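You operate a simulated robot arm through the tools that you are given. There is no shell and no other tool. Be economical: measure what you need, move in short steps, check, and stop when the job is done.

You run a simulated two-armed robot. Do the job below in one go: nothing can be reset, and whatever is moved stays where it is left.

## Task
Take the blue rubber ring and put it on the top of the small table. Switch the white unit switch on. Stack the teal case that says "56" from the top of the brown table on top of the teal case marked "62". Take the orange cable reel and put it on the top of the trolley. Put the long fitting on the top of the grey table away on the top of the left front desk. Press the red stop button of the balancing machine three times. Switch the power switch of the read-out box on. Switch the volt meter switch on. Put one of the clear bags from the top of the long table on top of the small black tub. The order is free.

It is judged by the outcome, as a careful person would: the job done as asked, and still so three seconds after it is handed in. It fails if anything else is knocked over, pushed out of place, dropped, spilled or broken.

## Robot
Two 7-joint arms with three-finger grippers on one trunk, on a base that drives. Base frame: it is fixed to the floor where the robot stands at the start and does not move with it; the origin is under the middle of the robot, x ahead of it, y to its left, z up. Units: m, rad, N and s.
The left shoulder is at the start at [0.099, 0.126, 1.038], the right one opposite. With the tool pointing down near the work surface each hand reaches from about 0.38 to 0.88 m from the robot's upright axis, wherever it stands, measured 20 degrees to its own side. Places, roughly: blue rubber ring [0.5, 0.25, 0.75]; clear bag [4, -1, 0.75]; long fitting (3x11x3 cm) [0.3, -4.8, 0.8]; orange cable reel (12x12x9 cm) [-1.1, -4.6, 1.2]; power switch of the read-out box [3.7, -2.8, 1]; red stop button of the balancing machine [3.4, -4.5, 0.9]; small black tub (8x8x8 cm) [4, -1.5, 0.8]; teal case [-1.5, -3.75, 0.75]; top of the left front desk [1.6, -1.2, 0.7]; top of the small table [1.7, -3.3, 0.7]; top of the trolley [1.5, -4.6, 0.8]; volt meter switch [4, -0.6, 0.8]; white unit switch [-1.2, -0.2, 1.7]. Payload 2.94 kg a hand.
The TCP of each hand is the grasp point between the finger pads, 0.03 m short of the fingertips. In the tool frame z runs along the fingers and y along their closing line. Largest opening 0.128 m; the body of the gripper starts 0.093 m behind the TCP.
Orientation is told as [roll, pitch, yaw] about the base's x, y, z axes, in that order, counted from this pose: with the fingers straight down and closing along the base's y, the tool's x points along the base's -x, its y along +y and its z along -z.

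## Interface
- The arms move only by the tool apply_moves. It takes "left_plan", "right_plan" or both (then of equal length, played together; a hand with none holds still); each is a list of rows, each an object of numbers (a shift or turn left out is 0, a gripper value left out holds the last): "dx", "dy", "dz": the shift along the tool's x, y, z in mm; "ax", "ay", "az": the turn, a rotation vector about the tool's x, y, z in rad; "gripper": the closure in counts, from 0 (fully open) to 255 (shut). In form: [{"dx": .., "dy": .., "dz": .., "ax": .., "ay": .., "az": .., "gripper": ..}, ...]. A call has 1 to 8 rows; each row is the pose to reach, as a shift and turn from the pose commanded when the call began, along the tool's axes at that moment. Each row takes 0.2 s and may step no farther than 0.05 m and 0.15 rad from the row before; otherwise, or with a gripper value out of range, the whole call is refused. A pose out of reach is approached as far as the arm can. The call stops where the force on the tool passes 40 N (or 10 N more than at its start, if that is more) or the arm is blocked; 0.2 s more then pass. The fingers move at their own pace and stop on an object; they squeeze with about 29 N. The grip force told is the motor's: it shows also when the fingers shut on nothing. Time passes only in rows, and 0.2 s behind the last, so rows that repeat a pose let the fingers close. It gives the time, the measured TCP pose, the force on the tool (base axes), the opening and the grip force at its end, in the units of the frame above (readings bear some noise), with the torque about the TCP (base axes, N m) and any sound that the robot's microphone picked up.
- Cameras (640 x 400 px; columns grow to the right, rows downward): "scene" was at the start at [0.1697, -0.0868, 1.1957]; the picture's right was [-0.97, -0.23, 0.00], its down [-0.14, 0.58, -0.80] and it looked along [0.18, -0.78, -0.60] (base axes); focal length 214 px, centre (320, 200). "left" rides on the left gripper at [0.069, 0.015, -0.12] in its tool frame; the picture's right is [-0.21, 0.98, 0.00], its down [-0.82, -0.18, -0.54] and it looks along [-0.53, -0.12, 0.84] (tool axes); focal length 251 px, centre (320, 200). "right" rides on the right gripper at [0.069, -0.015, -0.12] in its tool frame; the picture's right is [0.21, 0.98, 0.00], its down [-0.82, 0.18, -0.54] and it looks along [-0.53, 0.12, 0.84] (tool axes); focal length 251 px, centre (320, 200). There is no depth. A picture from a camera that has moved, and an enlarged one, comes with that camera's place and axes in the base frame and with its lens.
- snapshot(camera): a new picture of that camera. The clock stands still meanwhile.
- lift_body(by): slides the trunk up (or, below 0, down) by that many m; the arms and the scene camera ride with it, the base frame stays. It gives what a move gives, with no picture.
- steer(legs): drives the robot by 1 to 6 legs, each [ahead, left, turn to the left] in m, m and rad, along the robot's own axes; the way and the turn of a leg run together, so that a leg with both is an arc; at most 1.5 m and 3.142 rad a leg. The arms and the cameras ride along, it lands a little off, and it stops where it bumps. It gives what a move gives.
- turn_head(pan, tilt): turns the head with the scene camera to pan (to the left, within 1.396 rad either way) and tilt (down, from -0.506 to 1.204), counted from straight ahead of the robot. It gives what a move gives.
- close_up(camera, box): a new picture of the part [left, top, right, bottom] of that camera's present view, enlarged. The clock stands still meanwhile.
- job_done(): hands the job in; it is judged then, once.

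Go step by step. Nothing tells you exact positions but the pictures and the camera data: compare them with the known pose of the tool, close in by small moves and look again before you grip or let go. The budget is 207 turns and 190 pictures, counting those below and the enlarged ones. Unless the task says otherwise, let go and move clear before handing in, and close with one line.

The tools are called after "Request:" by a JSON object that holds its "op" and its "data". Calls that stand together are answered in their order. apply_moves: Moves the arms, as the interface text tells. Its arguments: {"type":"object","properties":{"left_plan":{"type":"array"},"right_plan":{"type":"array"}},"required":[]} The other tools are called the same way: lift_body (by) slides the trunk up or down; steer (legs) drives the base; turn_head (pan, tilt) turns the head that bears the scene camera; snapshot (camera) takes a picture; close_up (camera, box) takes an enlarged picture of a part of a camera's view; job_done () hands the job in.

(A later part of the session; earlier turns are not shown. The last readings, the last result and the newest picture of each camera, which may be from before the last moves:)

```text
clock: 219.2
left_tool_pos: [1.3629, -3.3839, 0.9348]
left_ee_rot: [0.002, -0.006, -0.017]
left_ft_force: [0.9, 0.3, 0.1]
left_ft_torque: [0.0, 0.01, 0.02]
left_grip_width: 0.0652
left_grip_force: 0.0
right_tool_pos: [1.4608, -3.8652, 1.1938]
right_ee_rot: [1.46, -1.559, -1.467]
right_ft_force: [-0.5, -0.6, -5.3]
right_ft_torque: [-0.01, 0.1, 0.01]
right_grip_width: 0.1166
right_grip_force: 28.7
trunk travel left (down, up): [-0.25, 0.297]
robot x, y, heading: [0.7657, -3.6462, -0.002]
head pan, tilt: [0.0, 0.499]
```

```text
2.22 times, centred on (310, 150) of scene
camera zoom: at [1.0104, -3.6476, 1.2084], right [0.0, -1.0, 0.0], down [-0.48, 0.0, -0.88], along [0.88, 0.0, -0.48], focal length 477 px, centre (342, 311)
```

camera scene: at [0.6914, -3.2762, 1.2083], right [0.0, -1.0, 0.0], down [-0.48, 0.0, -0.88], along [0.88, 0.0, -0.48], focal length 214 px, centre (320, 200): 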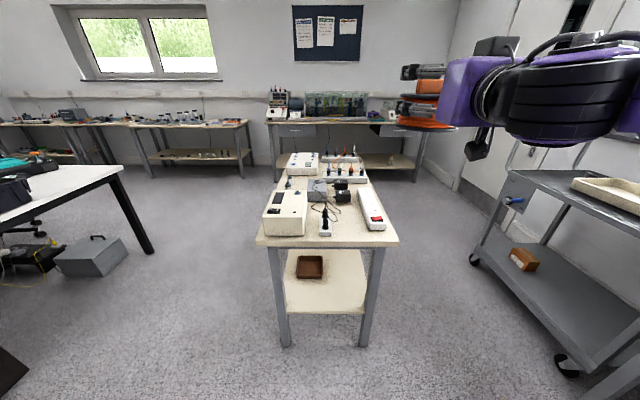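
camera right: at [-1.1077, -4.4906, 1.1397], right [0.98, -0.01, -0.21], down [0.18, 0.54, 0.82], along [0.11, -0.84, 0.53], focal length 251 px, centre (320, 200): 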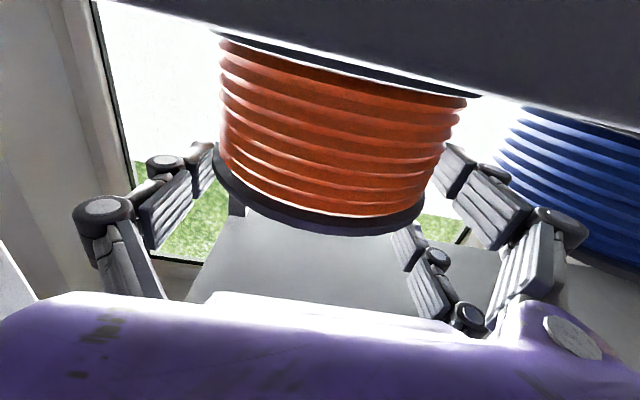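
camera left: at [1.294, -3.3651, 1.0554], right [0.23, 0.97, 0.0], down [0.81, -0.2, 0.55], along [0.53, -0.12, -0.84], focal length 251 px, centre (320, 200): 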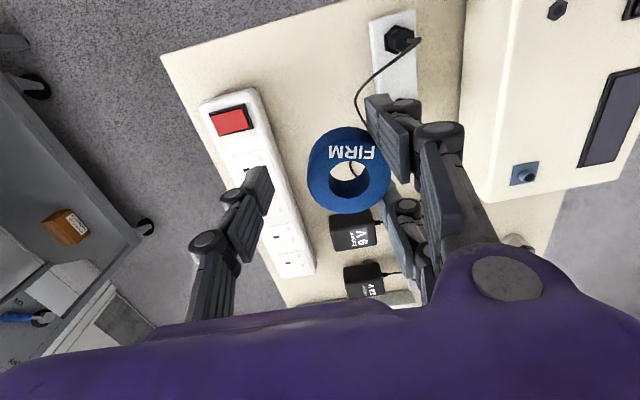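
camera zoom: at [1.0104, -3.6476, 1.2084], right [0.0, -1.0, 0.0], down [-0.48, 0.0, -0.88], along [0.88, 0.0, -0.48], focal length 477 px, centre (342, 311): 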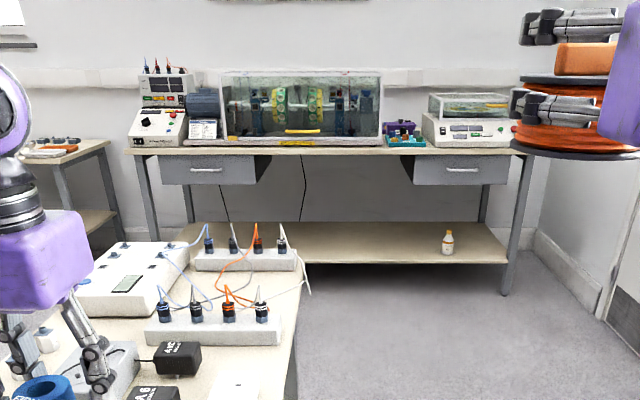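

The ring wedged itself between the two prongs. I rotate the hand 90° (where there is room to open fully), go down to the table, and open wide.

Request:
{"op": "apply_moves", "data": {"left_plan": [{"az": 0.145}, {"az": 0.29}, {"az": 0.435}, {"az": 0.58}, {"az": 0.725}, {"az": 0.87}, {"az": 1.015}, {"az": 1.16}]}}

Request:
{"op": "apply_moves", "data": {"left_plan": [{"az": 0.14}, {"az": 0.28}, {"az": 0.42}]}}

Request:
{"op": "apply_moves", "data": {"left_plan": [{"dy": -15, "dz": 45}, {"dy": -18, "dz": 90}, {"dy": -18, "dz": 135}, {"dy": -18, "dz": 155}]}}

Request:
{"op": "snapshot", "data": {"camera": "left"}}

```text
clock: 221.0
left_tool_pos: [1.3638, -3.3827, 0.9367]
left_ee_rot: [0.009, -0.002, -1.179]
left_ft_force: [-0.4, 0.1, 0.1]
left_ft_torque: [-0.02, 0.03, -0.02]
left_grip_width: 0.0653
left_grip_force: 0.1
right_tool_pos: [1.4605, -3.8654, 1.1933]
right_ee_rot: [1.382, -1.562, -1.39]
right_ft_force: [-0.3, 0.6, -4.5]
right_ft_torque: [-0.02, 0.09, 0.02]
right_grip_width: 0.1165
right_grip_force: 29.3
trunk travel left (down, up): [-0.25, 0.297]
robot x, y, heading: [0.7706, -3.6431, -0.004]
head pan, tilt: [0.0, 0.499]
```

```text
clock: 221.8
left_tool_pos: [1.3641, -3.3829, 0.936]
left_ee_rot: [0.009, 0.003, -1.601]
left_ft_force: [-0.1, -0.6, 0.1]
left_ft_torque: [0.01, 0.02, -0.01]
left_grip_width: 0.0651
left_grip_force: 0.1
right_tool_pos: [1.4628, -3.8649, 1.1939]
right_ee_rot: [1.378, -1.562, -1.385]
right_ft_force: [-0.4, -0.1, -5.1]
right_ft_torque: [0.0, 0.08, 0.02]
right_grip_width: 0.1165
right_grip_force: 29.2
trunk travel left (down, up): [-0.25, 0.297]
robot x, y, heading: [0.7685, -3.644, -0.002]
head pan, tilt: [0.0, 0.499]
```

```text
clock: 222.8
left_tool_pos: [1.348, -3.3827, 0.7811]
left_ee_rot: [0.009, 0.001, -1.596]
left_ft_force: [0.7, -0.3, 0.0]
left_ft_torque: [0.03, -0.01, -0.01]
left_grip_width: 0.0653
left_grip_force: 0.1
right_tool_pos: [1.4614, -3.8647, 1.1933]
right_ee_rot: [1.369, -1.561, -1.378]
right_ft_force: [0.1, -1.1, -3.9]
right_ft_torque: [0.01, 0.13, -0.04]
right_grip_width: 0.1162
right_grip_force: 28.8
trunk travel left (down, up): [-0.25, 0.297]
robot x, y, heading: [0.7717, -3.6463, -0.003]
head pan, tilt: [0.0, 0.499]
```

```text
97 pictures are left
camera left: at [1.3646, -3.3123, 0.9007], right [0.97, -0.24, 0.01], down [-0.21, -0.82, 0.54], along [-0.12, -0.52, -0.84], focal length 251 px, centre (320, 200)
```

left: 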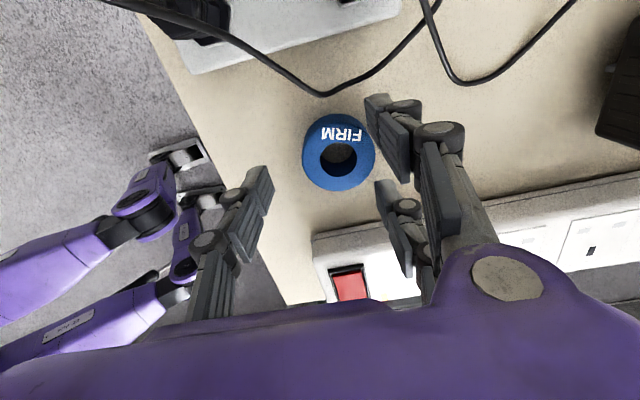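

Request:
{"op": "apply_moves", "data": {"left_plan": [{"dz": 8}, {"dz": 17}, {"dz": 17, "gripper": 0}, {"dz": 17}, {"dz": 17}, {"dz": 10}, {"dz": -10}, {"dz": -30}]}}

Request:
{"op": "snapshot", "data": {"camera": "left"}}

```text
clock: 224.6
left_tool_pos: [1.348, -3.3818, 0.8111]
left_ee_rot: [0.008, 0.003, -1.598]
left_ft_force: [0.2, 0.6, 1.0]
left_ft_torque: [-0.02, -0.02, 0.0]
left_grip_width: 0.1278
left_grip_force: 0.1
right_tool_pos: [1.4596, -3.8652, 1.1949]
right_ee_rot: [1.415, -1.562, -1.422]
right_ft_force: [0.5, 0.4, -4.6]
right_ft_torque: [-0.04, 0.09, 0.0]
right_grip_width: 0.1164
right_grip_force: 29.2
trunk travel left (down, up): [-0.25, 0.297]
robot x, y, heading: [0.772, -3.6486, 0.005]
head pan, tilt: [0.0, 0.499]
```

```text
96 pictures are left
camera left: at [1.3639, -3.312, 0.9314], right [0.97, -0.24, 0.01], down [-0.21, -0.82, 0.54], along [-0.12, -0.52, -0.84], focal length 251 px, centre (320, 200)
```

left: 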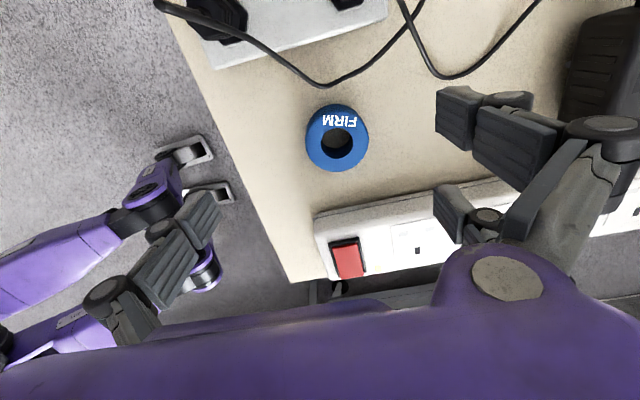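

The ring rests on the small table. I raise the left hand and now look at the trolley for the reel.

Request:
{"op": "apply_moves", "data": {"left_plan": [{"dz": -45}, {"dz": -90}, {"dz": -135}, {"dz": -180}, {"dz": -220, "dy": -40}, {"dz": -240, "dy": -85}, {"dz": -240, "dy": -130}]}}

Request:
{"op": "turn_head", "data": {"pan": -0.9, "tilt": 0.55}}

Request:
{"op": "snapshot", "data": {"camera": "scene"}}

```text
refused: row 5 steps farther than a row can; nothing moved
```

```text
clock: 225.8
left_tool_pos: [1.3477, -3.3822, 0.8119]
left_ee_rot: [0.008, 0.0, -1.596]
left_ft_force: [0.4, -0.3, -0.9]
left_ft_torque: [0.0, -0.03, -0.01]
left_grip_width: 0.1279
left_grip_force: 0.1
right_tool_pos: [1.4619, -3.8653, 1.1937]
right_ee_rot: [1.382, -1.562, -1.39]
right_ft_force: [0.4, -0.5, -4.8]
right_ft_torque: [0.0, 0.07, 0.01]
right_grip_width: 0.1162
right_grip_force: 29.1
trunk travel left (down, up): [-0.25, 0.297]
robot x, y, heading: [0.769, -3.6479, 0.001]
head pan, tilt: [-0.901, 0.55]
```

```text
95 pictures are left
camera scene: at [0.9759, -3.7177, 1.2037], right [-0.78, -0.62, 0.0], down [-0.33, 0.41, -0.85], along [0.53, -0.67, -0.52], focal length 214 px, centre (320, 200)
```

scene: 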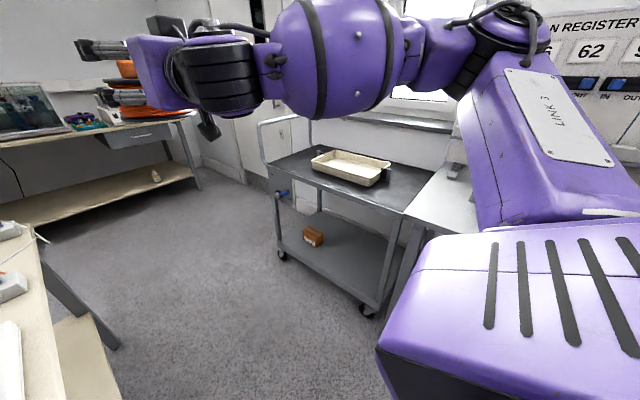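

The trolley's free part is its left end (x≈1.57–1.8). First the left hand goes up, then I drive along the corridor past the small table.

Request:
{"op": "apply_moves", "data": {"left_plan": [{"dz": -45}, {"dz": -90}, {"dz": -135}, {"dz": -180}, {"dz": -225}, {"dz": -270}, {"dz": -290, "dy": -40}, {"dz": -300, "dy": -85}]}}

Request:
{"op": "steer", "data": {"legs": [[0, -0.19, 0], [0.75, 0, 0]]}}

Request:
{"op": "turn_head", "data": {"pan": -0.3, "tilt": 0.5}}

Request:
{"op": "snapshot", "data": {"camera": "scene"}}

```text
clock: 227.6
left_tool_pos: [1.2579, -3.3807, 1.1119]
left_ee_rot: [0.01, 0.002, -1.596]
left_ft_force: [0.0, -0.4, 0.4]
left_ft_torque: [-0.02, -0.05, -0.01]
left_grip_width: 0.1279
left_grip_force: 0.1
right_tool_pos: [1.4598, -3.8645, 1.1944]
right_ee_rot: [1.481, -1.562, -1.491]
right_ft_force: [0.2, -0.5, -5.7]
right_ft_torque: [0.02, 0.09, 0.01]
right_grip_width: 0.1162
right_grip_force: 29.6
trunk travel left (down, up): [-0.25, 0.297]
robot x, y, heading: [0.7694, -3.6417, -0.001]
head pan, tilt: [-0.901, 0.55]
```

```text
clock: 233.6
left_tool_pos: [2.0105, -3.5746, 1.1105]
left_ee_rot: [0.008, 0.0, -1.602]
left_ft_force: [0.6, 0.9, -0.3]
left_ft_torque: [0.01, 0.04, -0.03]
left_grip_width: 0.1279
left_grip_force: 0.1
right_tool_pos: [2.2109, -4.0598, 1.1944]
right_ee_rot: [1.379, -1.561, -1.387]
right_ft_force: [0.5, 0.2, -5.9]
right_ft_torque: [-0.03, 0.07, 0.04]
right_grip_width: 0.1165
right_grip_force: 28.6
trunk travel left (down, up): [-0.25, 0.297]
robot x, y, heading: [1.5178, -3.8379, 0.002]
head pan, tilt: [-0.901, 0.55]
```

```text
clock: 234.6
left_tool_pos: [2.0116, -3.5731, 1.1113]
left_ee_rot: [0.008, 0.002, -1.602]
left_ft_force: [0.3, 0.1, 0.3]
left_ft_torque: [-0.05, 0.02, 0.0]
left_grip_width: 0.128
left_grip_force: 0.0
right_tool_pos: [2.2108, -4.0607, 1.1934]
right_ee_rot: [1.36, -1.559, -1.369]
right_ft_force: [-0.1, -0.2, -4.8]
right_ft_torque: [-0.04, 0.09, 0.0]
right_grip_width: 0.1161
right_grip_force: 29.0
trunk travel left (down, up): [-0.25, 0.297]
robot x, y, heading: [1.5187, -3.8337, -0.002]
head pan, tilt: [-0.3, 0.499]
```

```text
94 pictures are left
camera scene: at [1.7573, -3.8676, 1.2082], right [-0.3, -0.95, 0.0], down [-0.46, 0.14, -0.88], along [0.84, -0.26, -0.48], focal length 214 px, centre (320, 200)
```

scene: 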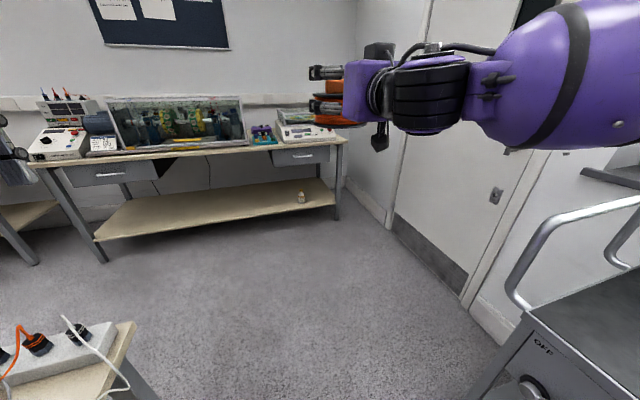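

Open floor ahead. I continue to x≈2.14 and turn right to face the trolley.

Request:
{"op": "steer", "data": {"legs": [[0.63, -0.02, 0], [0, 0, -1.0], [0, 0, -0.9]]}}

Request:
{"op": "turn_head", "data": {"pan": -0.1, "tilt": 0.6}}

Request:
{"op": "snapshot", "data": {"camera": "scene"}}

```text
clock: 243.0
left_tool_pos: [2.2416, -4.4102, 1.1104]
left_ee_rot: [0.005, 0.004, 2.786]
left_ft_force: [-0.3, -1.4, -0.3]
left_ft_torque: [0.03, 0.0, 0.0]
left_grip_width: 0.128
left_grip_force: 0.1
right_tool_pos: [1.7169, -4.4444, 1.1909]
right_ee_rot: [1.127, -1.561, -3.033]
right_ft_force: [-0.6, -1.7, -5.6]
right_ft_torque: [0.07, 0.0, -0.02]
right_grip_width: 0.1162
right_grip_force: 28.9
trunk travel left (down, up): [-0.25, 0.297]
robot x, y, heading: [2.1461, -3.8602, -1.901]
head pan, tilt: [-0.3, 0.499]
```

```text
clock: 243.7
left_tool_pos: [2.2424, -4.4081, 1.1111]
left_ee_rot: [0.008, 0.0, 2.785]
left_ft_force: [0.9, 0.0, 0.0]
left_ft_torque: [-0.01, -0.02, 0.0]
left_grip_width: 0.1279
left_grip_force: 0.1
right_tool_pos: [1.7173, -4.4411, 1.1924]
right_ee_rot: [1.251, -1.561, 3.125]
right_ft_force: [0.8, 0.8, -5.9]
right_ft_torque: [0.11, -0.04, 0.02]
right_grip_width: 0.1163
right_grip_force: 29.5
trunk travel left (down, up): [-0.25, 0.297]
robot x, y, heading: [2.1497, -3.8575, -1.902]
head pan, tilt: [-0.099, 0.6]
```

```text
93 pictures are left
camera scene: at [2.0642, -4.0828, 1.1992], right [-0.91, 0.42, 0.0], down [0.23, 0.51, -0.83], along [-0.34, -0.75, -0.56], focal length 214 px, centre (320, 200)
```

scene: 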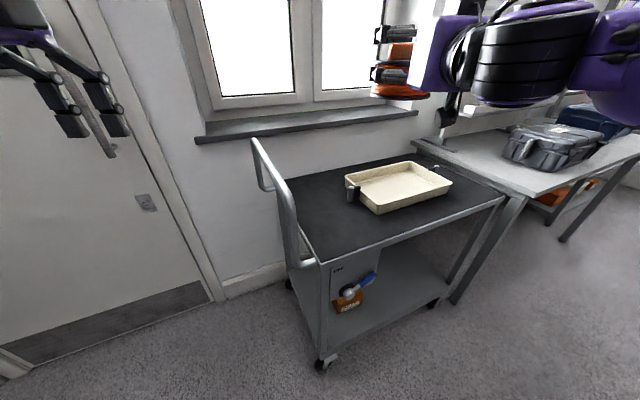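

Trolley free area: x 1.70–1.92, y −4.37…−4.75. I turn to heading −1.45 and strafe so the reel comes over about (1.795,-4.57).

Request:
{"op": "steer", "data": {"legs": [[0, 0, 0.452], [0, -0.22, 0]]}}

Request:
{"op": "snapshot", "data": {"camera": "scene"}}

```text
clock: 245.0
left_tool_pos: [2.3927, -4.3751, 1.107]
left_ee_rot: [0.008, -0.011, 3.012]
left_ft_force: [-0.7, -0.3, 0.1]
left_ft_torque: [0.03, -0.09, 0.0]
left_grip_width: 0.1279
left_grip_force: 0.0
right_tool_pos: [1.8913, -4.524, 1.1948]
right_ee_rot: [-0.371, -1.565, -1.308]
right_ft_force: [-0.5, 0.9, -5.2]
right_ft_torque: [0.06, -0.01, 0.1]
right_grip_width: 0.1164
right_grip_force: 29.1
trunk travel left (down, up): [-0.25, 0.297]
robot x, y, heading: [2.1691, -3.8587, -1.673]
head pan, tilt: [-0.099, 0.6]
stopped in leg 1: the robot was blocked; the commanded pose is now the measured one
```

```text
92 pictures are left
camera scene: at [2.1478, -4.0973, 1.1994], right [-0.98, 0.2, 0.01], down [0.1, 0.55, -0.83], along [-0.17, -0.81, -0.56], focal length 214 px, centre (320, 200)
```

scene: 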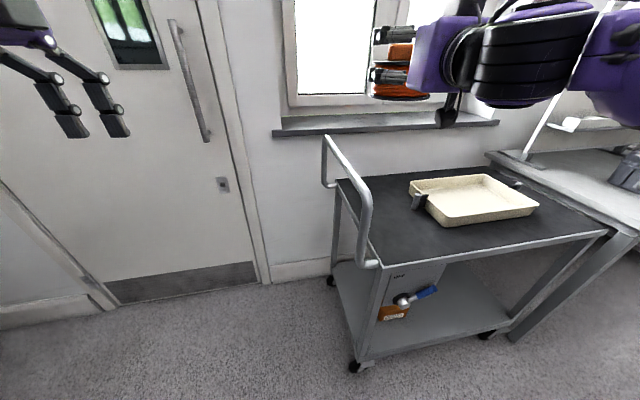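

The base corner touched the small table's leg side; I move ahead 0.1 away from it, then finish turning and strafe.

Request:
{"op": "steer", "data": {"legs": [[0.1, 0, 0], [0, 0, 0.2], [0, -0.2, 0]]}}

Request:
{"op": "snapshot", "data": {"camera": "scene"}}

```text
clock: 245.7
left_tool_pos: [2.3873, -4.3766, 1.1093]
left_ee_rot: [0.009, -0.003, 3.008]
left_ft_force: [-1.2, -0.2, 0.0]
left_ft_torque: [-0.01, -0.08, 0.0]
left_grip_width: 0.1282
left_grip_force: 0.1
right_tool_pos: [1.8838, -4.5231, 1.1926]
right_ee_rot: [0.432, -1.563, -2.116]
right_ft_force: [-1.5, 0.6, -6.1]
right_ft_torque: [0.07, -0.02, 0.01]
right_grip_width: 0.1161
right_grip_force: 28.9
trunk travel left (down, up): [-0.25, 0.297]
robot x, y, heading: [2.1692, -3.8651, -1.679]
head pan, tilt: [-0.099, 0.6]
stopped in leg 1: the robot was blocked; the commanded pose is now the measured one
```

```text
91 pictures are left
camera scene: at [2.1419, -4.0976, 1.1996], right [-0.98, 0.21, 0.0], down [0.11, 0.55, -0.83], along [-0.17, -0.81, -0.56], focal length 214 px, centre (320, 200)
```

scene: 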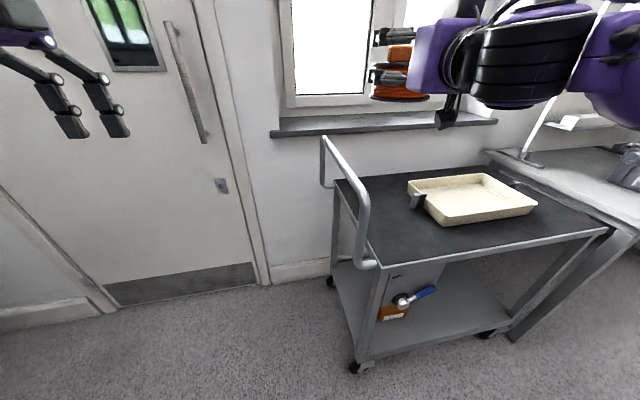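

The base seems stuck on something not visible. I check surroundings with the left wrist camera and head turned left/down.

Request:
{"op": "snapshot", "data": {"camera": "left"}}

Request:
{"op": "turn_head", "data": {"pan": 1.35, "tilt": 0.6}}

Request:
{"op": "snapshot", "data": {"camera": "scene"}}

Request:
{"op": "turn_head", "data": {"pan": -1.39, "tilt": 0.6}}

Request:
{"op": "snapshot", "data": {"camera": "scene"}}

```text
90 pictures are left
camera left: at [2.4546, -4.3979, 1.2284], right [-0.34, -0.94, 0.01], down [-0.79, 0.29, 0.54], along [-0.51, 0.18, -0.84], focal length 251 px, centre (320, 200)
```

left: 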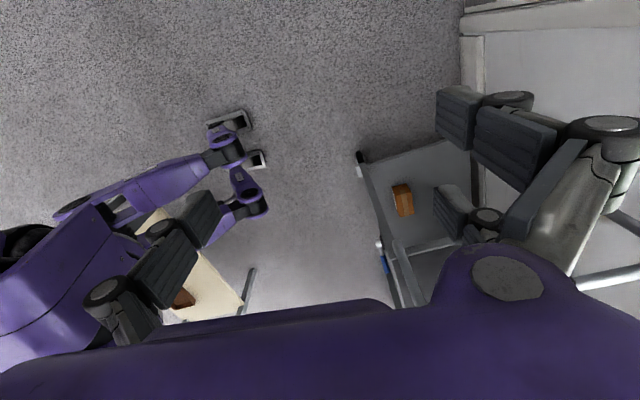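

```text
clock: 247.3
left_tool_pos: [2.3922, -4.3761, 1.1092]
left_ee_rot: [0.009, -0.009, 3.012]
left_ft_force: [-0.9, -0.2, -0.2]
left_ft_torque: [0.01, -0.01, 0.02]
left_grip_width: 0.128
left_grip_force: 0.1
right_tool_pos: [1.891, -4.5248, 1.1956]
right_ee_rot: [-0.124, -1.568, -1.553]
right_ft_force: [0.0, 0.1, -5.1]
right_ft_torque: [0.11, -0.01, 0.01]
right_grip_width: 0.1163
right_grip_force: 29.2
trunk travel left (down, up): [-0.25, 0.297]
robot x, y, heading: [2.168, -3.8631, -1.68]
head pan, tilt: [1.349, 0.6]
```

```text
89 pictures are left
camera scene: at [2.2473, -4.0395, 1.1989], right [-0.32, -0.95, 0.0], down [-0.54, 0.18, -0.82], along [0.78, -0.27, -0.57], focal length 214 px, centre (320, 200)
```

scene: 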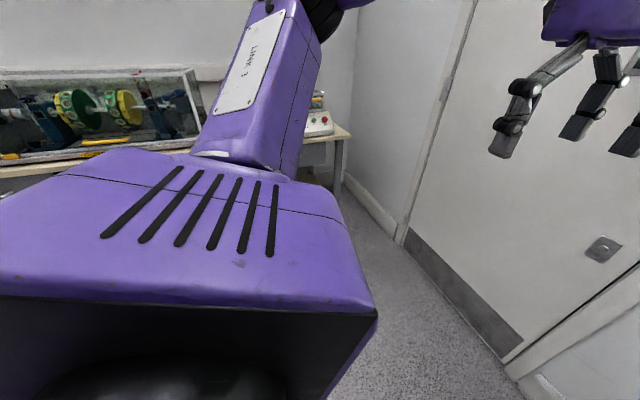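

```text
clock: 249.7
left_tool_pos: [2.3917, -4.375, 1.1084]
left_ee_rot: [0.009, -0.008, 3.011]
left_ft_force: [0.2, 0.3, -0.2]
left_ft_torque: [0.03, -0.01, -0.02]
left_grip_width: 0.1281
left_grip_force: 0.1
right_tool_pos: [1.8903, -4.5243, 1.1952]
right_ee_rot: [-0.12, -1.568, -1.557]
right_ft_force: [-0.3, -1.1, -4.9]
right_ft_torque: [0.11, 0.0, -0.04]
right_grip_width: 0.1164
right_grip_force: 29.1
trunk travel left (down, up): [-0.25, 0.297]
robot x, y, heading: [2.1701, -3.8589, -1.677]
head pan, tilt: [-1.389, 0.6]
```

```text
88 pictures are left
camera scene: at [2.0755, -4.0181, 1.2004], right [-0.08, 1.0, 0.0], down [0.56, 0.04, -0.83], along [-0.83, -0.06, -0.56], focal length 214 px, centre (320, 200)
```

scene: 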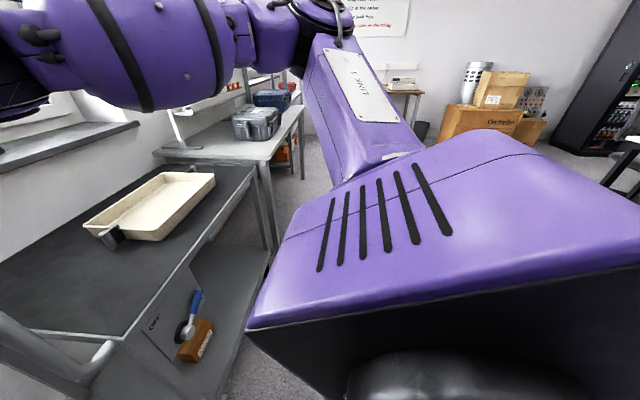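

The base extends well behind the axis, so its rear touched the small table leg. I turn back right, drive forward clear of it, then turn left again.

Request:
{"op": "steer", "data": {"legs": [[0, 0, -0.2], [0.15, 0.1, 0]]}}

```text
clock: 252.0
left_tool_pos: [2.3255, -4.5805, 1.1099]
left_ee_rot: [0.004, 0.0, 2.813]
left_ft_force: [-0.4, 0.4, -0.2]
left_ft_torque: [0.07, 0.0, 0.0]
left_grip_width: 0.128
left_grip_force: 0.0
right_tool_pos: [1.8035, -4.6286, 1.1924]
right_ee_rot: [0.853, -1.56, -2.73]
right_ft_force: [0.1, 0.4, -4.5]
right_ft_torque: [0.06, -0.04, 0.0]
right_grip_width: 0.1163
right_grip_force: 28.9
trunk travel left (down, up): [-0.25, 0.297]
robot x, y, heading: [2.2177, -4.0341, -1.873]
head pan, tilt: [-1.389, 0.6]
```

Free now. I turn left here to heading −1.5, then strafe right with a small back-off.

Request:
{"op": "steer", "data": {"legs": [[0, 0, 0.373], [0, -0.236, 0], [-0.08, 0, 0]]}}

Request:
{"op": "turn_head", "data": {"pan": -0.3, "tilt": 0.6}}

Request:
{"op": "snapshot", "data": {"camera": "scene"}}

```text
clock: 256.5
left_tool_pos: [2.2758, -4.4417, 1.1092]
left_ee_rot: [0.007, 0.003, -3.097]
left_ft_force: [0.0, 0.8, 0.2]
left_ft_torque: [-0.02, -0.03, -0.01]
left_grip_width: 0.1278
left_grip_force: 0.1
right_tool_pos: [1.8084, -4.6745, 1.1916]
right_ee_rot: [0.897, -1.559, -2.402]
right_ft_force: [-0.9, -0.2, -4.0]
right_ft_torque: [0.1, 0.0, 0.04]
right_grip_width: 0.1162
right_grip_force: 28.9
trunk travel left (down, up): [-0.25, 0.297]
robot x, y, heading: [1.9791, -3.9684, -1.505]
head pan, tilt: [-1.389, 0.6]
```

```text
clock: 257.8
left_tool_pos: [2.277, -4.4429, 1.1095]
left_ee_rot: [0.007, 0.002, -3.099]
left_ft_force: [-0.4, 0.5, -0.4]
left_ft_torque: [0.0, -0.02, -0.03]
left_grip_width: 0.1281
left_grip_force: 0.1
right_tool_pos: [1.807, -4.6747, 1.1909]
right_ee_rot: [0.848, -1.557, -2.352]
right_ft_force: [0.5, 0.3, -5.0]
right_ft_torque: [0.04, 0.01, 0.02]
right_grip_width: 0.1162
right_grip_force: 28.9
trunk travel left (down, up): [-0.25, 0.297]
robot x, y, heading: [1.98, -3.9752, -1.508]
head pan, tilt: [-0.3, 0.6]
```

```text
87 pictures are left
camera scene: at [1.9683, -4.2085, 1.1991], right [-0.97, 0.23, 0.0], down [0.13, 0.55, -0.82], along [-0.19, -0.8, -0.57], focal length 214 px, centre (320, 200)
```

scene: 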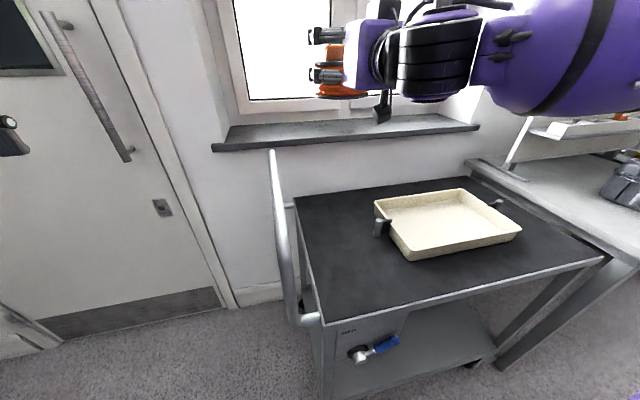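

The camera hangs below the level hand, so the reel should go near the trolley's front edge (y≈−4.47). I lower the trunk and test how low the hand can go there.

Request:
{"op": "lift_body", "data": {"by": -0.245}}

Request:
{"op": "apply_moves", "data": {"right_plan": [{"dz": -45}, {"dz": -90}, {"dz": -135}, {"dz": -180}, {"dz": -200}]}}

Request:
{"op": "apply_moves", "data": {"right_plan": [{"dx": 15}, {"dx": 30}, {"dx": 45}]}}

```text
clock: 260.3
left_tool_pos: [2.2774, -4.4422, 0.8656]
left_ee_rot: [0.006, -0.001, -3.096]
left_ft_force: [-0.6, -1.2, 0.5]
left_ft_torque: [0.02, 0.02, 0.01]
left_grip_width: 0.1279
left_grip_force: 0.2
right_tool_pos: [1.8082, -4.675, 0.9466]
right_ee_rot: [0.896, -1.56, -2.399]
right_ft_force: [0.2, 0.2, -4.8]
right_ft_torque: [0.13, 0.01, 0.02]
right_grip_width: 0.1162
right_grip_force: 29.2
trunk travel left (down, up): [-0.005, 0.542]
robot x, y, heading: [1.9775, -3.9692, -1.499]
head pan, tilt: [-0.3, 0.6]
```

```text
clock: 261.5
left_tool_pos: [2.2771, -4.443, 0.8632]
left_ee_rot: [0.003, 0.003, -3.1]
left_ft_force: [-0.6, -1.1, -0.6]
left_ft_torque: [0.05, -0.01, 0.02]
left_grip_width: 0.1282
left_grip_force: 0.2
right_tool_pos: [1.7869, -4.5304, 1.0266]
right_ee_rot: [0.53, -1.555, -2.035]
right_ft_force: [-0.2, -0.6, -4.3]
right_ft_torque: [0.1, 0.0, 0.01]
right_grip_width: 0.1163
right_grip_force: 29.2
right hand out of reach, approached as far as the arm can: row 2, 3, 4, 5
trunk travel left (down, up): [-0.005, 0.542]
robot x, y, heading: [1.9744, -3.9735, -1.501]
head pan, tilt: [-0.3, 0.6]
```

```text
clock: 262.3
left_tool_pos: [2.2769, -4.4438, 0.864]
left_ee_rot: [0.007, 0.002, -3.097]
left_ft_force: [-0.4, -0.5, -0.6]
left_ft_torque: [0.07, -0.01, 0.01]
left_grip_width: 0.128
left_grip_force: 0.1
right_tool_pos: [1.7813, -4.5635, 1.0034]
right_ee_rot: [0.834, -1.557, -2.338]
right_ft_force: [-0.8, -0.6, -4.0]
right_ft_torque: [0.03, 0.0, 0.03]
right_grip_width: 0.1163
right_grip_force: 28.5
right hand out of reach, approached as far as the arm can: row 1, 2, 3
trunk travel left (down, up): [-0.005, 0.542]
robot x, y, heading: [1.9771, -3.9738, -1.504]
head pan, tilt: [-0.3, 0.6]
```

The level hand can't go low enough here. New plan: set the reel temporarily on the grey table (where I can stand far back), regrasp it by its bar from above, then place it on the trolley. First raise and retract.

Request:
{"op": "lift_body", "data": {"by": 0.245}}

Request:
{"op": "apply_moves", "data": {"right_plan": [{"dz": -20}, {"dz": -40}]}}

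Request:
{"op": "steer", "data": {"legs": [[0, -0.75, -0.06]]}}

Request:
{"op": "turn_head", "data": {"pan": -0.6, "tilt": 0.6}}

Request:
{"op": "snapshot", "data": {"camera": "scene"}}

```text
clock: 264.9
left_tool_pos: [2.277, -4.4414, 1.109]
left_ee_rot: [0.005, 0.0, -3.098]
left_ft_force: [-0.2, -0.4, -0.5]
left_ft_torque: [-0.02, 0.02, 0.01]
left_grip_width: 0.1281
left_grip_force: 0.1
right_tool_pos: [1.7827, -4.5607, 1.25]
right_ee_rot: [0.868, -1.558, -2.373]
right_ft_force: [-0.4, -0.5, -5.5]
right_ft_torque: [0.1, 0.0, 0.0]
right_grip_width: 0.1162
right_grip_force: 29.6
trunk travel left (down, up): [-0.25, 0.297]
robot x, y, heading: [1.9759, -3.9667, -1.502]
head pan, tilt: [-0.3, 0.6]
```

```text
clock: 265.5
left_tool_pos: [2.2766, -4.4417, 1.1098]
left_ee_rot: [0.008, 0.001, -3.097]
left_ft_force: [-0.3, -0.5, -0.1]
left_ft_torque: [-0.04, -0.01, -0.02]
left_grip_width: 0.1279
left_grip_force: 0.1
right_tool_pos: [1.7792, -4.5195, 1.2487]
right_ee_rot: [0.889, -1.558, -2.397]
right_ft_force: [-0.2, 0.2, -5.2]
right_ft_torque: [0.11, -0.02, -0.02]
right_grip_width: 0.1164
right_grip_force: 29.1
trunk travel left (down, up): [-0.25, 0.297]
robot x, y, heading: [1.977, -3.9686, -1.503]
head pan, tilt: [-0.3, 0.6]
```

```text
clock: 272.5
left_tool_pos: [1.4989, -4.4887, 1.1091]
left_ee_rot: [0.007, 0.002, 3.133]
left_ft_force: [-0.4, 0.6, -0.3]
left_ft_torque: [-0.02, 0.05, -0.02]
left_grip_width: 0.128
left_grip_force: 0.0
right_tool_pos: [0.9985, -4.5402, 1.2498]
right_ee_rot: [0.856, -1.558, -2.415]
right_ft_force: [0.3, 0.7, -4.4]
right_ft_torque: [0.08, -0.01, -0.03]
right_grip_width: 0.1162
right_grip_force: 29.4
trunk travel left (down, up): [-0.25, 0.297]
robot x, y, heading: [1.2253, -4.0, -1.557]
head pan, tilt: [-0.3, 0.6]
```

```text
clock: 273.3
left_tool_pos: [1.499, -4.4883, 1.1103]
left_ee_rot: [0.005, 0.001, 3.133]
left_ft_force: [0.4, -0.4, 1.1]
left_ft_torque: [0.01, -0.01, 0.04]
left_grip_width: 0.128
left_grip_force: 0.0
right_tool_pos: [0.9966, -4.5396, 1.25]
right_ee_rot: [0.829, -1.559, -2.385]
right_ft_force: [-0.1, 0.4, -5.0]
right_ft_torque: [0.06, 0.01, 0.01]
right_grip_width: 0.1165
right_grip_force: 28.9
trunk travel left (down, up): [-0.25, 0.297]
robot x, y, heading: [1.2263, -4.0069, -1.557]
head pan, tilt: [-0.6, 0.6]
```

```text
86 pictures are left
camera scene: at [1.1789, -4.2281, 1.1992], right [-0.83, 0.55, 0.0], down [0.31, 0.47, -0.82], along [-0.45, -0.69, -0.57], focal length 214 px, centre (320, 200)
```

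scene: 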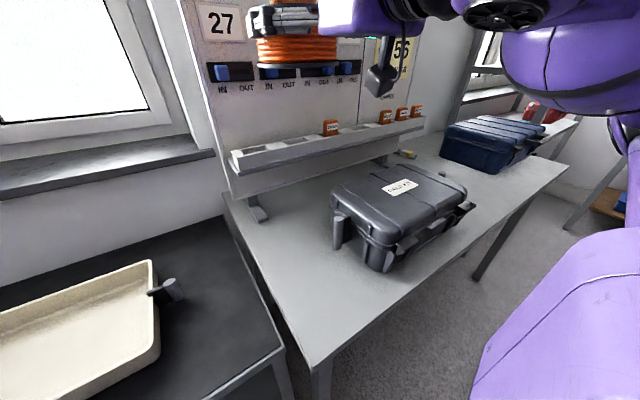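

The fitting is visible near (0.31,-4.815). The free table area x 0.2–0.5 suits the reel's temporary place. I strafe to x≈0.58 and back up.

Request:
{"op": "steer", "data": {"legs": [[0, -0.65, -0.015], [-0.38, 0, 0]]}}

Request:
{"op": "turn_head", "data": {"pan": -0.1, "tilt": 0.5}}

Request:
{"op": "snapshot", "data": {"camera": "scene"}}

```text
clock: 281.5
left_tool_pos: [0.8407, -4.1178, 1.1095]
left_ee_rot: [0.009, 0.0, 3.121]
left_ft_force: [-0.1, 0.4, -0.1]
left_ft_torque: [-0.02, -0.04, 0.02]
left_grip_width: 0.1279
left_grip_force: 0.1
right_tool_pos: [0.3395, -4.1633, 1.25]
right_ee_rot: [0.849, -1.558, -2.417]
right_ft_force: [0.2, 0.9, -4.2]
right_ft_torque: [0.08, -0.01, 0.01]
right_grip_width: 0.1165
right_grip_force: 28.8
trunk travel left (down, up): [-0.25, 0.297]
robot x, y, heading: [0.5735, -3.6274, -1.563]
head pan, tilt: [-0.6, 0.6]
```

```text
clock: 282.4
left_tool_pos: [0.8394, -4.1181, 1.1093]
left_ee_rot: [0.006, 0.002, 3.12]
left_ft_force: [0.0, -0.3, -0.1]
left_ft_torque: [0.0, -0.01, -0.03]
left_grip_width: 0.1281
left_grip_force: 0.0
right_tool_pos: [0.3381, -4.1645, 1.2491]
right_ee_rot: [0.82, -1.559, -2.391]
right_ft_force: [0.1, 0.0, -6.3]
right_ft_torque: [0.1, 0.01, 0.01]
right_grip_width: 0.1164
right_grip_force: 28.5
trunk travel left (down, up): [-0.25, 0.297]
robot x, y, heading: [0.5711, -3.6279, -1.567]
head pan, tilt: [-0.099, 0.499]
```

```text
85 pictures are left
camera scene: at [0.5644, -3.8714, 1.2082], right [-1.0, 0.1, 0.0], down [0.05, 0.48, -0.88], along [-0.08, -0.87, -0.48], focal length 214 px, centre (320, 200)
```

scene: 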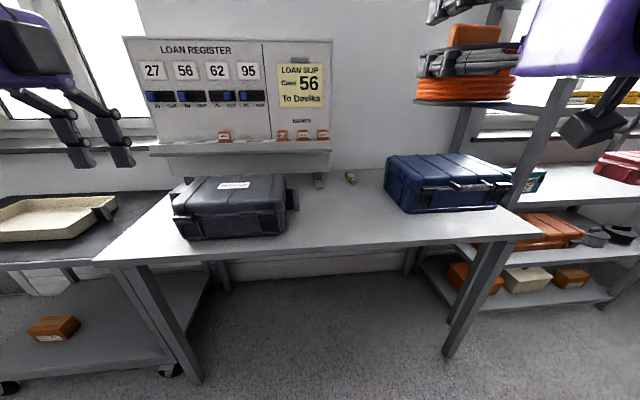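

Free table area between the cases: x 0.2–0.6. I extend the hand over (0.40,-4.43), lower the trunk, then lower the reel.

Request:
{"op": "steer", "data": {"legs": [[0, 0.055, 0]]}}

Request:
{"op": "apply_moves", "data": {"right_plan": [{"dz": 40, "dx": 15}, {"dz": 80, "dx": 30}, {"dz": 120, "dx": 45}, {"dz": 160, "dx": 60}, {"dz": 200, "dx": 75}, {"dz": 240, "dx": 90}, {"dz": 270, "dx": 105}]}}

Request:
{"op": "lift_body", "data": {"by": -0.22}}

Request:
{"op": "snapshot", "data": {"camera": "scene"}}

```text
clock: 283.6
left_tool_pos: [0.8951, -4.1181, 1.1098]
left_ee_rot: [0.006, 0.004, 3.121]
left_ft_force: [0.3, -1.1, -0.7]
left_ft_torque: [0.0, 0.01, 0.0]
left_grip_width: 0.1281
left_grip_force: 0.0
right_tool_pos: [0.3934, -4.1647, 1.2498]
right_ee_rot: [0.823, -1.558, -2.389]
right_ft_force: [0.7, 0.7, -4.6]
right_ft_torque: [0.09, 0.03, -0.01]
right_grip_width: 0.1162
right_grip_force: 28.6
trunk travel left (down, up): [-0.25, 0.297]
robot x, y, heading: [0.6281, -3.6283, -1.569]
head pan, tilt: [-0.099, 0.499]
```

```text
clock: 285.2
left_tool_pos: [0.8941, -4.119, 1.1092]
left_ee_rot: [0.005, 0.002, 3.12]
left_ft_force: [-0.7, 0.0, -0.2]
left_ft_torque: [0.01, 0.02, 0.0]
left_grip_width: 0.1284
left_grip_force: 0.1
right_tool_pos: [0.395, -4.4347, 1.1413]
right_ee_rot: [0.79, -1.557, -2.357]
right_ft_force: [0.6, -0.4, -5.0]
right_ft_torque: [0.12, 0.03, 0.02]
right_grip_width: 0.1163
right_grip_force: 29.4
trunk travel left (down, up): [-0.25, 0.297]
robot x, y, heading: [0.625, -3.6284, -1.559]
head pan, tilt: [-0.099, 0.499]
```

```text
clock: 287.5
left_tool_pos: [0.8949, -4.117, 0.8898]
left_ee_rot: [0.007, 0.002, 3.121]
left_ft_force: [0.0, 0.2, 0.4]
left_ft_torque: [0.01, 0.0, -0.01]
left_grip_width: 0.128
left_grip_force: 0.1
right_tool_pos: [0.3945, -4.4347, 0.9225]
right_ee_rot: [0.822, -1.559, -2.39]
right_ft_force: [0.8, 0.2, -5.1]
right_ft_torque: [0.1, -0.01, 0.0]
right_grip_width: 0.1161
right_grip_force: 29.0
trunk travel left (down, up): [-0.03, 0.517]
robot x, y, heading: [0.6259, -3.6304, -1.566]
head pan, tilt: [-0.099, 0.499]
```

```text
84 pictures are left
camera scene: at [0.6193, -3.9495, 0.9679], right [-1.0, 0.09, 0.0], down [0.05, 0.48, -0.88], along [-0.08, -0.87, -0.48], focal length 214 px, centre (320, 200)
```

scene: 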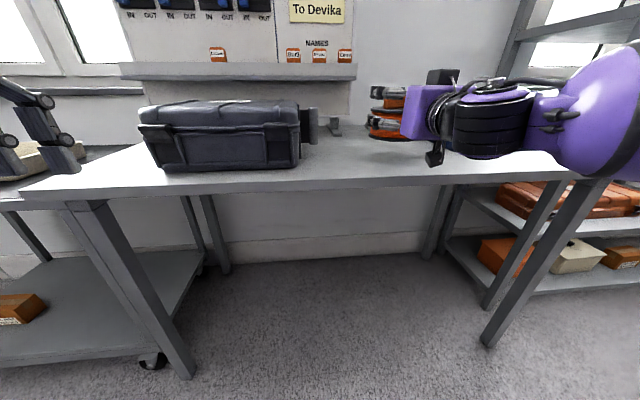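

Everything is lined up. I retract 2.5 cm so the hand's camera stays off the table, and lower gently to contact.

Request:
{"op": "apply_moves", "data": {"right_plan": [{"dz": -25}, {"dz": -25, "dx": 20}, {"dz": -25, "dx": 40}]}}

Request:
{"op": "close_up", "data": {"camera": "scene", "box": [340, 80, 500, 200]}}

```text
clock: 288.3
left_tool_pos: [0.8951, -4.1178, 0.89]
left_ee_rot: [0.005, 0.001, 3.121]
left_ft_force: [-0.5, 0.8, -0.1]
left_ft_torque: [-0.03, -0.01, -0.03]
left_grip_width: 0.1279
left_grip_force: 0.0
right_tool_pos: [0.3954, -4.4076, 0.8815]
right_ee_rot: [0.818, -1.559, -2.384]
right_ft_force: [-0.4, 0.2, -5.7]
right_ft_torque: [0.07, 0.0, 0.02]
right_grip_width: 0.1162
right_grip_force: 28.8
trunk travel left (down, up): [-0.03, 0.517]
robot x, y, heading: [0.627, -3.6294, -1.564]
head pan, tilt: [-0.099, 0.499]
```

```text
3.33 times, centred on (420, 140) of scene
camera zoom: at [0.6192, -3.9498, 0.9678], right [-1.0, 0.1, 0.0], down [0.05, 0.48, -0.88], along [-0.08, -0.87, -0.48], focal length 715 px, centre (-13, 400)
```

zoom: 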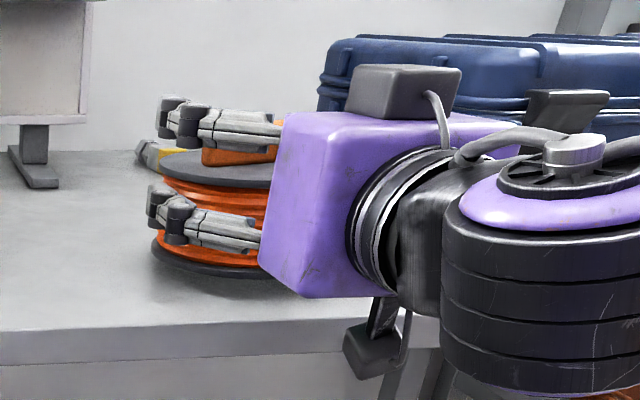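

Request:
{"op": "apply_moves", "data": {"right_plan": [{"dx": 6}, {"dx": 11}]}}

```text
clock: 288.9
left_tool_pos: [0.8944, -4.1173, 0.8907]
left_ee_rot: [0.007, 0.0, 3.12]
left_ft_force: [-0.2, -0.2, -0.2]
left_ft_torque: [0.01, 0.0, 0.0]
left_grip_width: 0.128
left_grip_force: 0.2
right_tool_pos: [0.3942, -4.4079, 0.8704]
right_ee_rot: [0.815, -1.558, -2.384]
right_ft_force: [-0.7, -0.6, -5.1]
right_ft_torque: [0.09, 0.01, 0.0]
right_grip_width: 0.1162
right_grip_force: 29.0
trunk travel left (down, up): [-0.03, 0.517]
robot x, y, heading: [0.6278, -3.6274, -1.565]
head pan, tilt: [-0.099, 0.499]
```

Request:
{"op": "apply_moves", "data": {"right_plan": [{"dx": 4}, {"dx": 8}]}}

```text
clock: 289.5
left_tool_pos: [0.8947, -4.1163, 0.8899]
left_ee_rot: [0.008, 0.002, 3.119]
left_ft_force: [0.2, 0.5, 0.0]
left_ft_torque: [-0.02, -0.03, -0.01]
left_grip_width: 0.1279
left_grip_force: 0.0
right_tool_pos: [0.3948, -4.4077, 0.8694]
right_ee_rot: [1.664, -1.561, 3.05]
right_ft_force: [-1.7, -3.1, 11.5]
right_ft_torque: [-0.67, -0.74, -0.22]
right_grip_width: 0.1163
right_grip_force: 29.4
trunk travel left (down, up): [-0.03, 0.517]
robot x, y, heading: [0.6265, -3.6285, -1.569]
head pan, tilt: [-0.099, 0.499]
```

Contact. I open and retract straight back.

Request:
{"op": "apply_moves", "data": {"right_plan": [{"dx": -5}, {"dx": -5, "gripper": 0}, {"dx": -5}, {"dx": -5, "dz": -30}, {"dx": -5, "dz": -75}, {"dx": -5, "dz": -120}, {"dx": -15, "dz": -165}]}}

Request:
{"op": "snapshot", "data": {"camera": "scene"}}

```text
clock: 291.1
left_tool_pos: [0.8947, -4.1166, 0.8901]
left_ee_rot: [0.007, 0.004, 3.121]
left_ft_force: [0.3, -0.2, 0.5]
left_ft_torque: [-0.04, 0.0, -0.03]
left_grip_width: 0.1279
left_grip_force: 0.0
right_tool_pos: [0.3853, -4.2869, 0.894]
right_ee_rot: [0.662, -1.559, -2.23]
right_ft_force: [-0.3, 0.1, 0.7]
right_ft_torque: [0.09, -0.03, -0.02]
right_grip_width: 0.1279
right_grip_force: 0.1
right hand out of reach, approached as far as the arm can: row 6, 7
trunk travel left (down, up): [-0.03, 0.517]
robot x, y, heading: [0.6266, -3.6268, -1.57]
head pan, tilt: [-0.099, 0.499]
```

```text
82 pictures are left
camera scene: at [0.6195, -3.9488, 0.9681], right [-1.0, 0.09, 0.0], down [0.05, 0.48, -0.88], along [-0.08, -0.87, -0.48], focal length 214 px, centre (320, 200)
```

scene: 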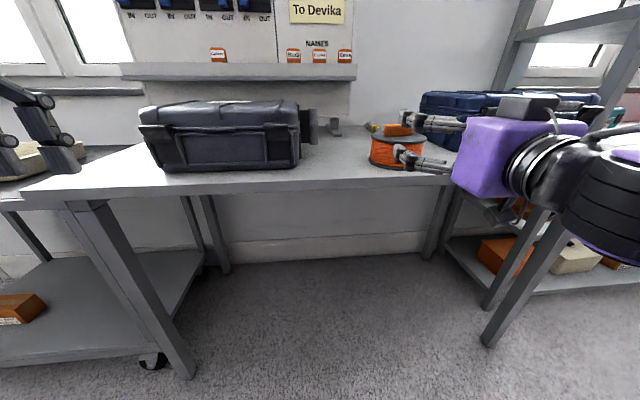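

Reel stands on the grey table. I back off 0.15, raise the trunk, and turn the right hand to point down again.

Request:
{"op": "steer", "data": {"legs": [[-0.15, 0, 0]]}}

Request:
{"op": "lift_body", "data": {"by": 0.27}}

Request:
{"op": "apply_moves", "data": {"right_plan": [{"ay": 0.14}, {"ay": 0.28}, {"ay": 0.42}, {"ay": 0.56}, {"ay": 0.7}, {"ay": 0.84}, {"ay": 0.98}, {"ay": 1.12}]}}

Request:
{"op": "apply_moves", "data": {"right_plan": [{"ay": 0.15}, {"ay": 0.3}, {"ay": 0.44}]}}

```text
clock: 292.5
left_tool_pos: [0.8934, -3.9683, 0.8903]
left_ee_rot: [0.008, 0.001, 3.121]
left_ft_force: [-1.2, 1.1, 0.3]
left_ft_torque: [-0.01, 0.0, -0.02]
left_grip_width: 0.1278
left_grip_force: 0.1
right_tool_pos: [0.3846, -4.1383, 0.8939]
right_ee_rot: [0.858, -1.559, -2.429]
right_ft_force: [-0.5, 0.3, -0.8]
right_ft_torque: [-0.02, 0.01, 0.0]
right_grip_width: 0.128
right_grip_force: 0.1
trunk travel left (down, up): [-0.03, 0.517]
robot x, y, heading: [0.6224, -3.4806, -1.564]
head pan, tilt: [-0.099, 0.499]
```

```text
clock: 295.2
left_tool_pos: [0.895, -3.9681, 1.1592]
left_ee_rot: [0.007, 0.001, 3.12]
left_ft_force: [0.4, 0.4, 0.4]
left_ft_torque: [0.02, 0.0, 0.04]
left_grip_width: 0.1279
left_grip_force: 0.0
right_tool_pos: [0.3848, -4.1404, 1.1637]
right_ee_rot: [0.778, -1.56, -2.346]
right_ft_force: [0.2, 0.2, 0.0]
right_ft_torque: [-0.01, 0.0, 0.03]
right_grip_width: 0.1281
right_grip_force: 0.1
trunk travel left (down, up): [-0.3, 0.247]
robot x, y, heading: [0.6273, -3.4774, -1.563]
head pan, tilt: [-0.099, 0.499]
```

```text
clock: 297.0
left_tool_pos: [0.8949, -3.9701, 1.1592]
left_ee_rot: [0.004, 0.001, 3.12]
left_ft_force: [-0.8, -0.1, 0.3]
left_ft_torque: [0.01, 0.06, 0.02]
left_grip_width: 0.1281
left_grip_force: 0.1
right_tool_pos: [0.3856, -4.1391, 1.1631]
right_ee_rot: [0.01, -0.441, -1.572]
right_ft_force: [-1.1, -0.4, -0.3]
right_ft_torque: [0.04, 0.01, -0.01]
right_grip_width: 0.1282
right_grip_force: 0.0
trunk travel left (down, up): [-0.3, 0.247]
robot x, y, heading: [0.6264, -3.4791, -1.567]
head pan, tilt: [-0.099, 0.499]
```

```text
clock: 297.8
left_tool_pos: [0.8937, -3.9677, 1.1602]
left_ee_rot: [0.007, 0.002, 3.121]
left_ft_force: [1.2, 0.7, 0.4]
left_ft_torque: [-0.01, 0.0, 0.03]
left_grip_width: 0.1281
left_grip_force: 0.0
right_tool_pos: [0.3716, -4.1157, 1.1579]
right_ee_rot: [0.01, -0.001, -1.573]
right_ft_force: [0.6, 0.6, 0.9]
right_ft_torque: [-0.03, 0.02, 0.03]
right_grip_width: 0.1278
right_grip_force: 0.1
right hand out of reach, approached as far as the arm can: row 3
trunk travel left (down, up): [-0.3, 0.247]
robot x, y, heading: [0.6259, -3.4797, -1.572]
head pan, tilt: [-0.099, 0.499]
```

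Now I drive forward so the right hand hovers over the reel, and look from above.

Request:
{"op": "steer", "data": {"legs": [[0.285, 0.02, 0]]}}

Request:
{"op": "snapshot", "data": {"camera": "right"}}

```text
clock: 299.8
left_tool_pos: [0.9155, -4.2507, 1.1611]
left_ee_rot: [0.006, -0.001, 3.122]
left_ft_force: [0.6, 0.3, -0.2]
left_ft_torque: [0.06, -0.03, -0.02]
left_grip_width: 0.1284
left_grip_force: 0.1
right_tool_pos: [0.3933, -4.4009, 1.1582]
right_ee_rot: [0.01, -0.004, -1.572]
right_ft_force: [-0.9, 0.0, -0.2]
right_ft_torque: [0.02, -0.02, 0.03]
right_grip_width: 0.1278
right_grip_force: 0.1
trunk travel left (down, up): [-0.3, 0.247]
robot x, y, heading: [0.6469, -3.7614, -1.571]
head pan, tilt: [-0.099, 0.499]
```

```text
81 pictures are left
camera right: at [0.3762, -4.33, 1.2786], right [0.98, 0.21, 0.01], down [0.18, -0.82, 0.55], along [0.12, -0.53, -0.84], focal length 251 px, centre (320, 200)
```

right: 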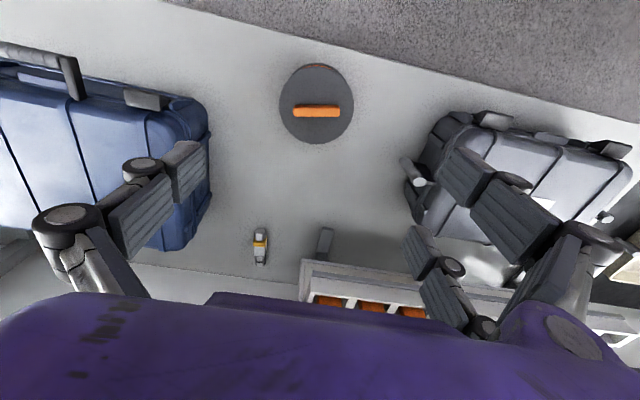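

The bar is thin (≈2 cm) and lies at angle 0.29 rad to x, centred at (0.3935,-4.4245). I rotate the hand 1.28 rad to grip across it.

Request:
{"op": "apply_moves", "data": {"right_plan": [{"az": 0.15, "dx": -8, "gripper": 100}, {"az": 0.3, "dx": -16}, {"az": 0.45, "dx": -23.5}, {"az": 0.6, "dx": -23.5}, {"az": 0.75, "dx": -23.5}, {"az": 0.9, "dx": -23.5}, {"az": 1.05, "dx": -23.5}, {"az": 1.2, "dx": -23.5}]}}

Request:
{"op": "apply_moves", "data": {"right_plan": [{"az": 0.08, "dz": 30}, {"az": 0.08, "dz": 70}, {"az": 0.08, "dz": 110}, {"az": 0.08, "dz": 150}]}}

Request:
{"op": "snapshot", "data": {"camera": "right"}}

```text
clock: 301.6
left_tool_pos: [0.9163, -4.2515, 1.1599]
left_ee_rot: [0.007, 0.001, 3.121]
left_ft_force: [0.4, -0.4, -0.1]
left_ft_torque: [0.01, 0.02, -0.02]
left_grip_width: 0.128
left_grip_force: 0.0
right_tool_pos: [0.3841, -4.4063, 1.1547]
right_ee_rot: [0.011, 0.006, -2.773]
right_ft_force: [0.3, 1.2, 0.1]
right_ft_torque: [0.01, -0.02, -0.04]
right_grip_width: 0.0778
right_grip_force: 0.1
right hand out of reach, approached as far as the arm can: row 1, 2, 3, 4, 5, 6, 7, 8
trunk travel left (down, up): [-0.3, 0.247]
robot x, y, heading: [0.6485, -3.7633, -1.561]
head pan, tilt: [-0.099, 0.499]
```

```text
clock: 302.6
left_tool_pos: [0.916, -4.2519, 1.1597]
left_ee_rot: [0.007, 0.001, 3.12]
left_ft_force: [-0.4, -1.4, -0.1]
left_ft_torque: [0.0, 0.0, 0.01]
left_grip_width: 0.1281
left_grip_force: 0.1
right_tool_pos: [0.3845, -4.4076, 1.0026]
right_ee_rot: [0.009, 0.011, -2.85]
right_ft_force: [-0.5, 0.1, -0.7]
right_ft_torque: [0.0, 0.01, 0.03]
right_grip_width: 0.0776
right_grip_force: 0.0
trunk travel left (down, up): [-0.3, 0.247]
robot x, y, heading: [0.6496, -3.7606, -1.562]
head pan, tilt: [-0.099, 0.499]
```

```text
80 pictures are left
camera right: at [0.4446, -4.3718, 1.1246], right [0.49, -0.87, 0.01], down [-0.74, -0.41, 0.54], along [-0.46, -0.27, -0.84], focal length 251 px, centre (320, 200)
```

right: 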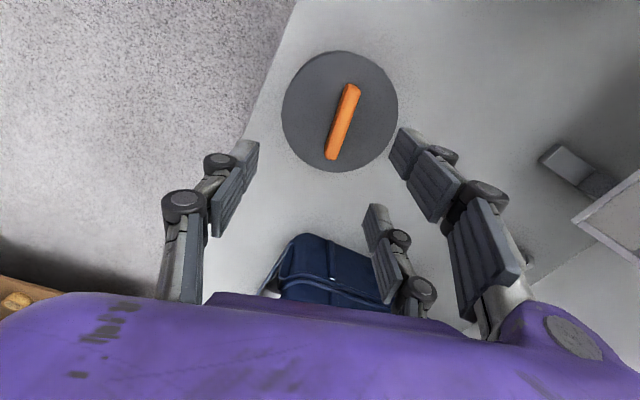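

Angle matches; I shift 1 cm / 2 cm in the tool frame and descend over the bar.

Request:
{"op": "apply_moves", "data": {"right_plan": [{"dx": 10, "dy": 20}, {"dx": 10, "dy": 20, "dz": 40}, {"dx": 10, "dy": 20, "dz": 70}]}}

Request:
{"op": "snapshot", "data": {"camera": "right"}}

```text
clock: 303.4
left_tool_pos: [0.9156, -4.2524, 1.1591]
left_ee_rot: [0.008, 0.001, 3.12]
left_ft_force: [0.0, -0.2, 0.2]
left_ft_torque: [0.01, 0.0, -0.04]
left_grip_width: 0.1281
left_grip_force: 0.0
right_tool_pos: [0.4002, -4.4243, 0.9341]
right_ee_rot: [0.007, 0.008, -2.851]
right_ft_force: [0.8, 0.3, -0.3]
right_ft_torque: [0.0, 0.01, -0.02]
right_grip_width: 0.0778
right_grip_force: 0.1
trunk travel left (down, up): [-0.3, 0.247]
robot x, y, heading: [0.6494, -3.7599, -1.566]
head pan, tilt: [-0.099, 0.499]
```

```text
79 pictures are left
camera right: at [0.4616, -4.3887, 1.0558], right [0.49, -0.87, 0.01], down [-0.74, -0.41, 0.54], along [-0.46, -0.27, -0.84], focal length 251 px, centre (320, 200)
```

right: 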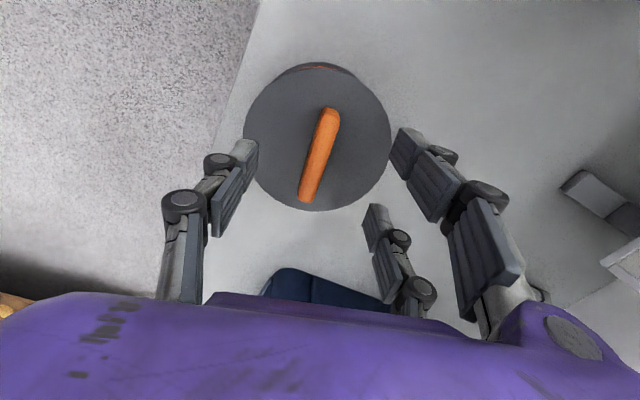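

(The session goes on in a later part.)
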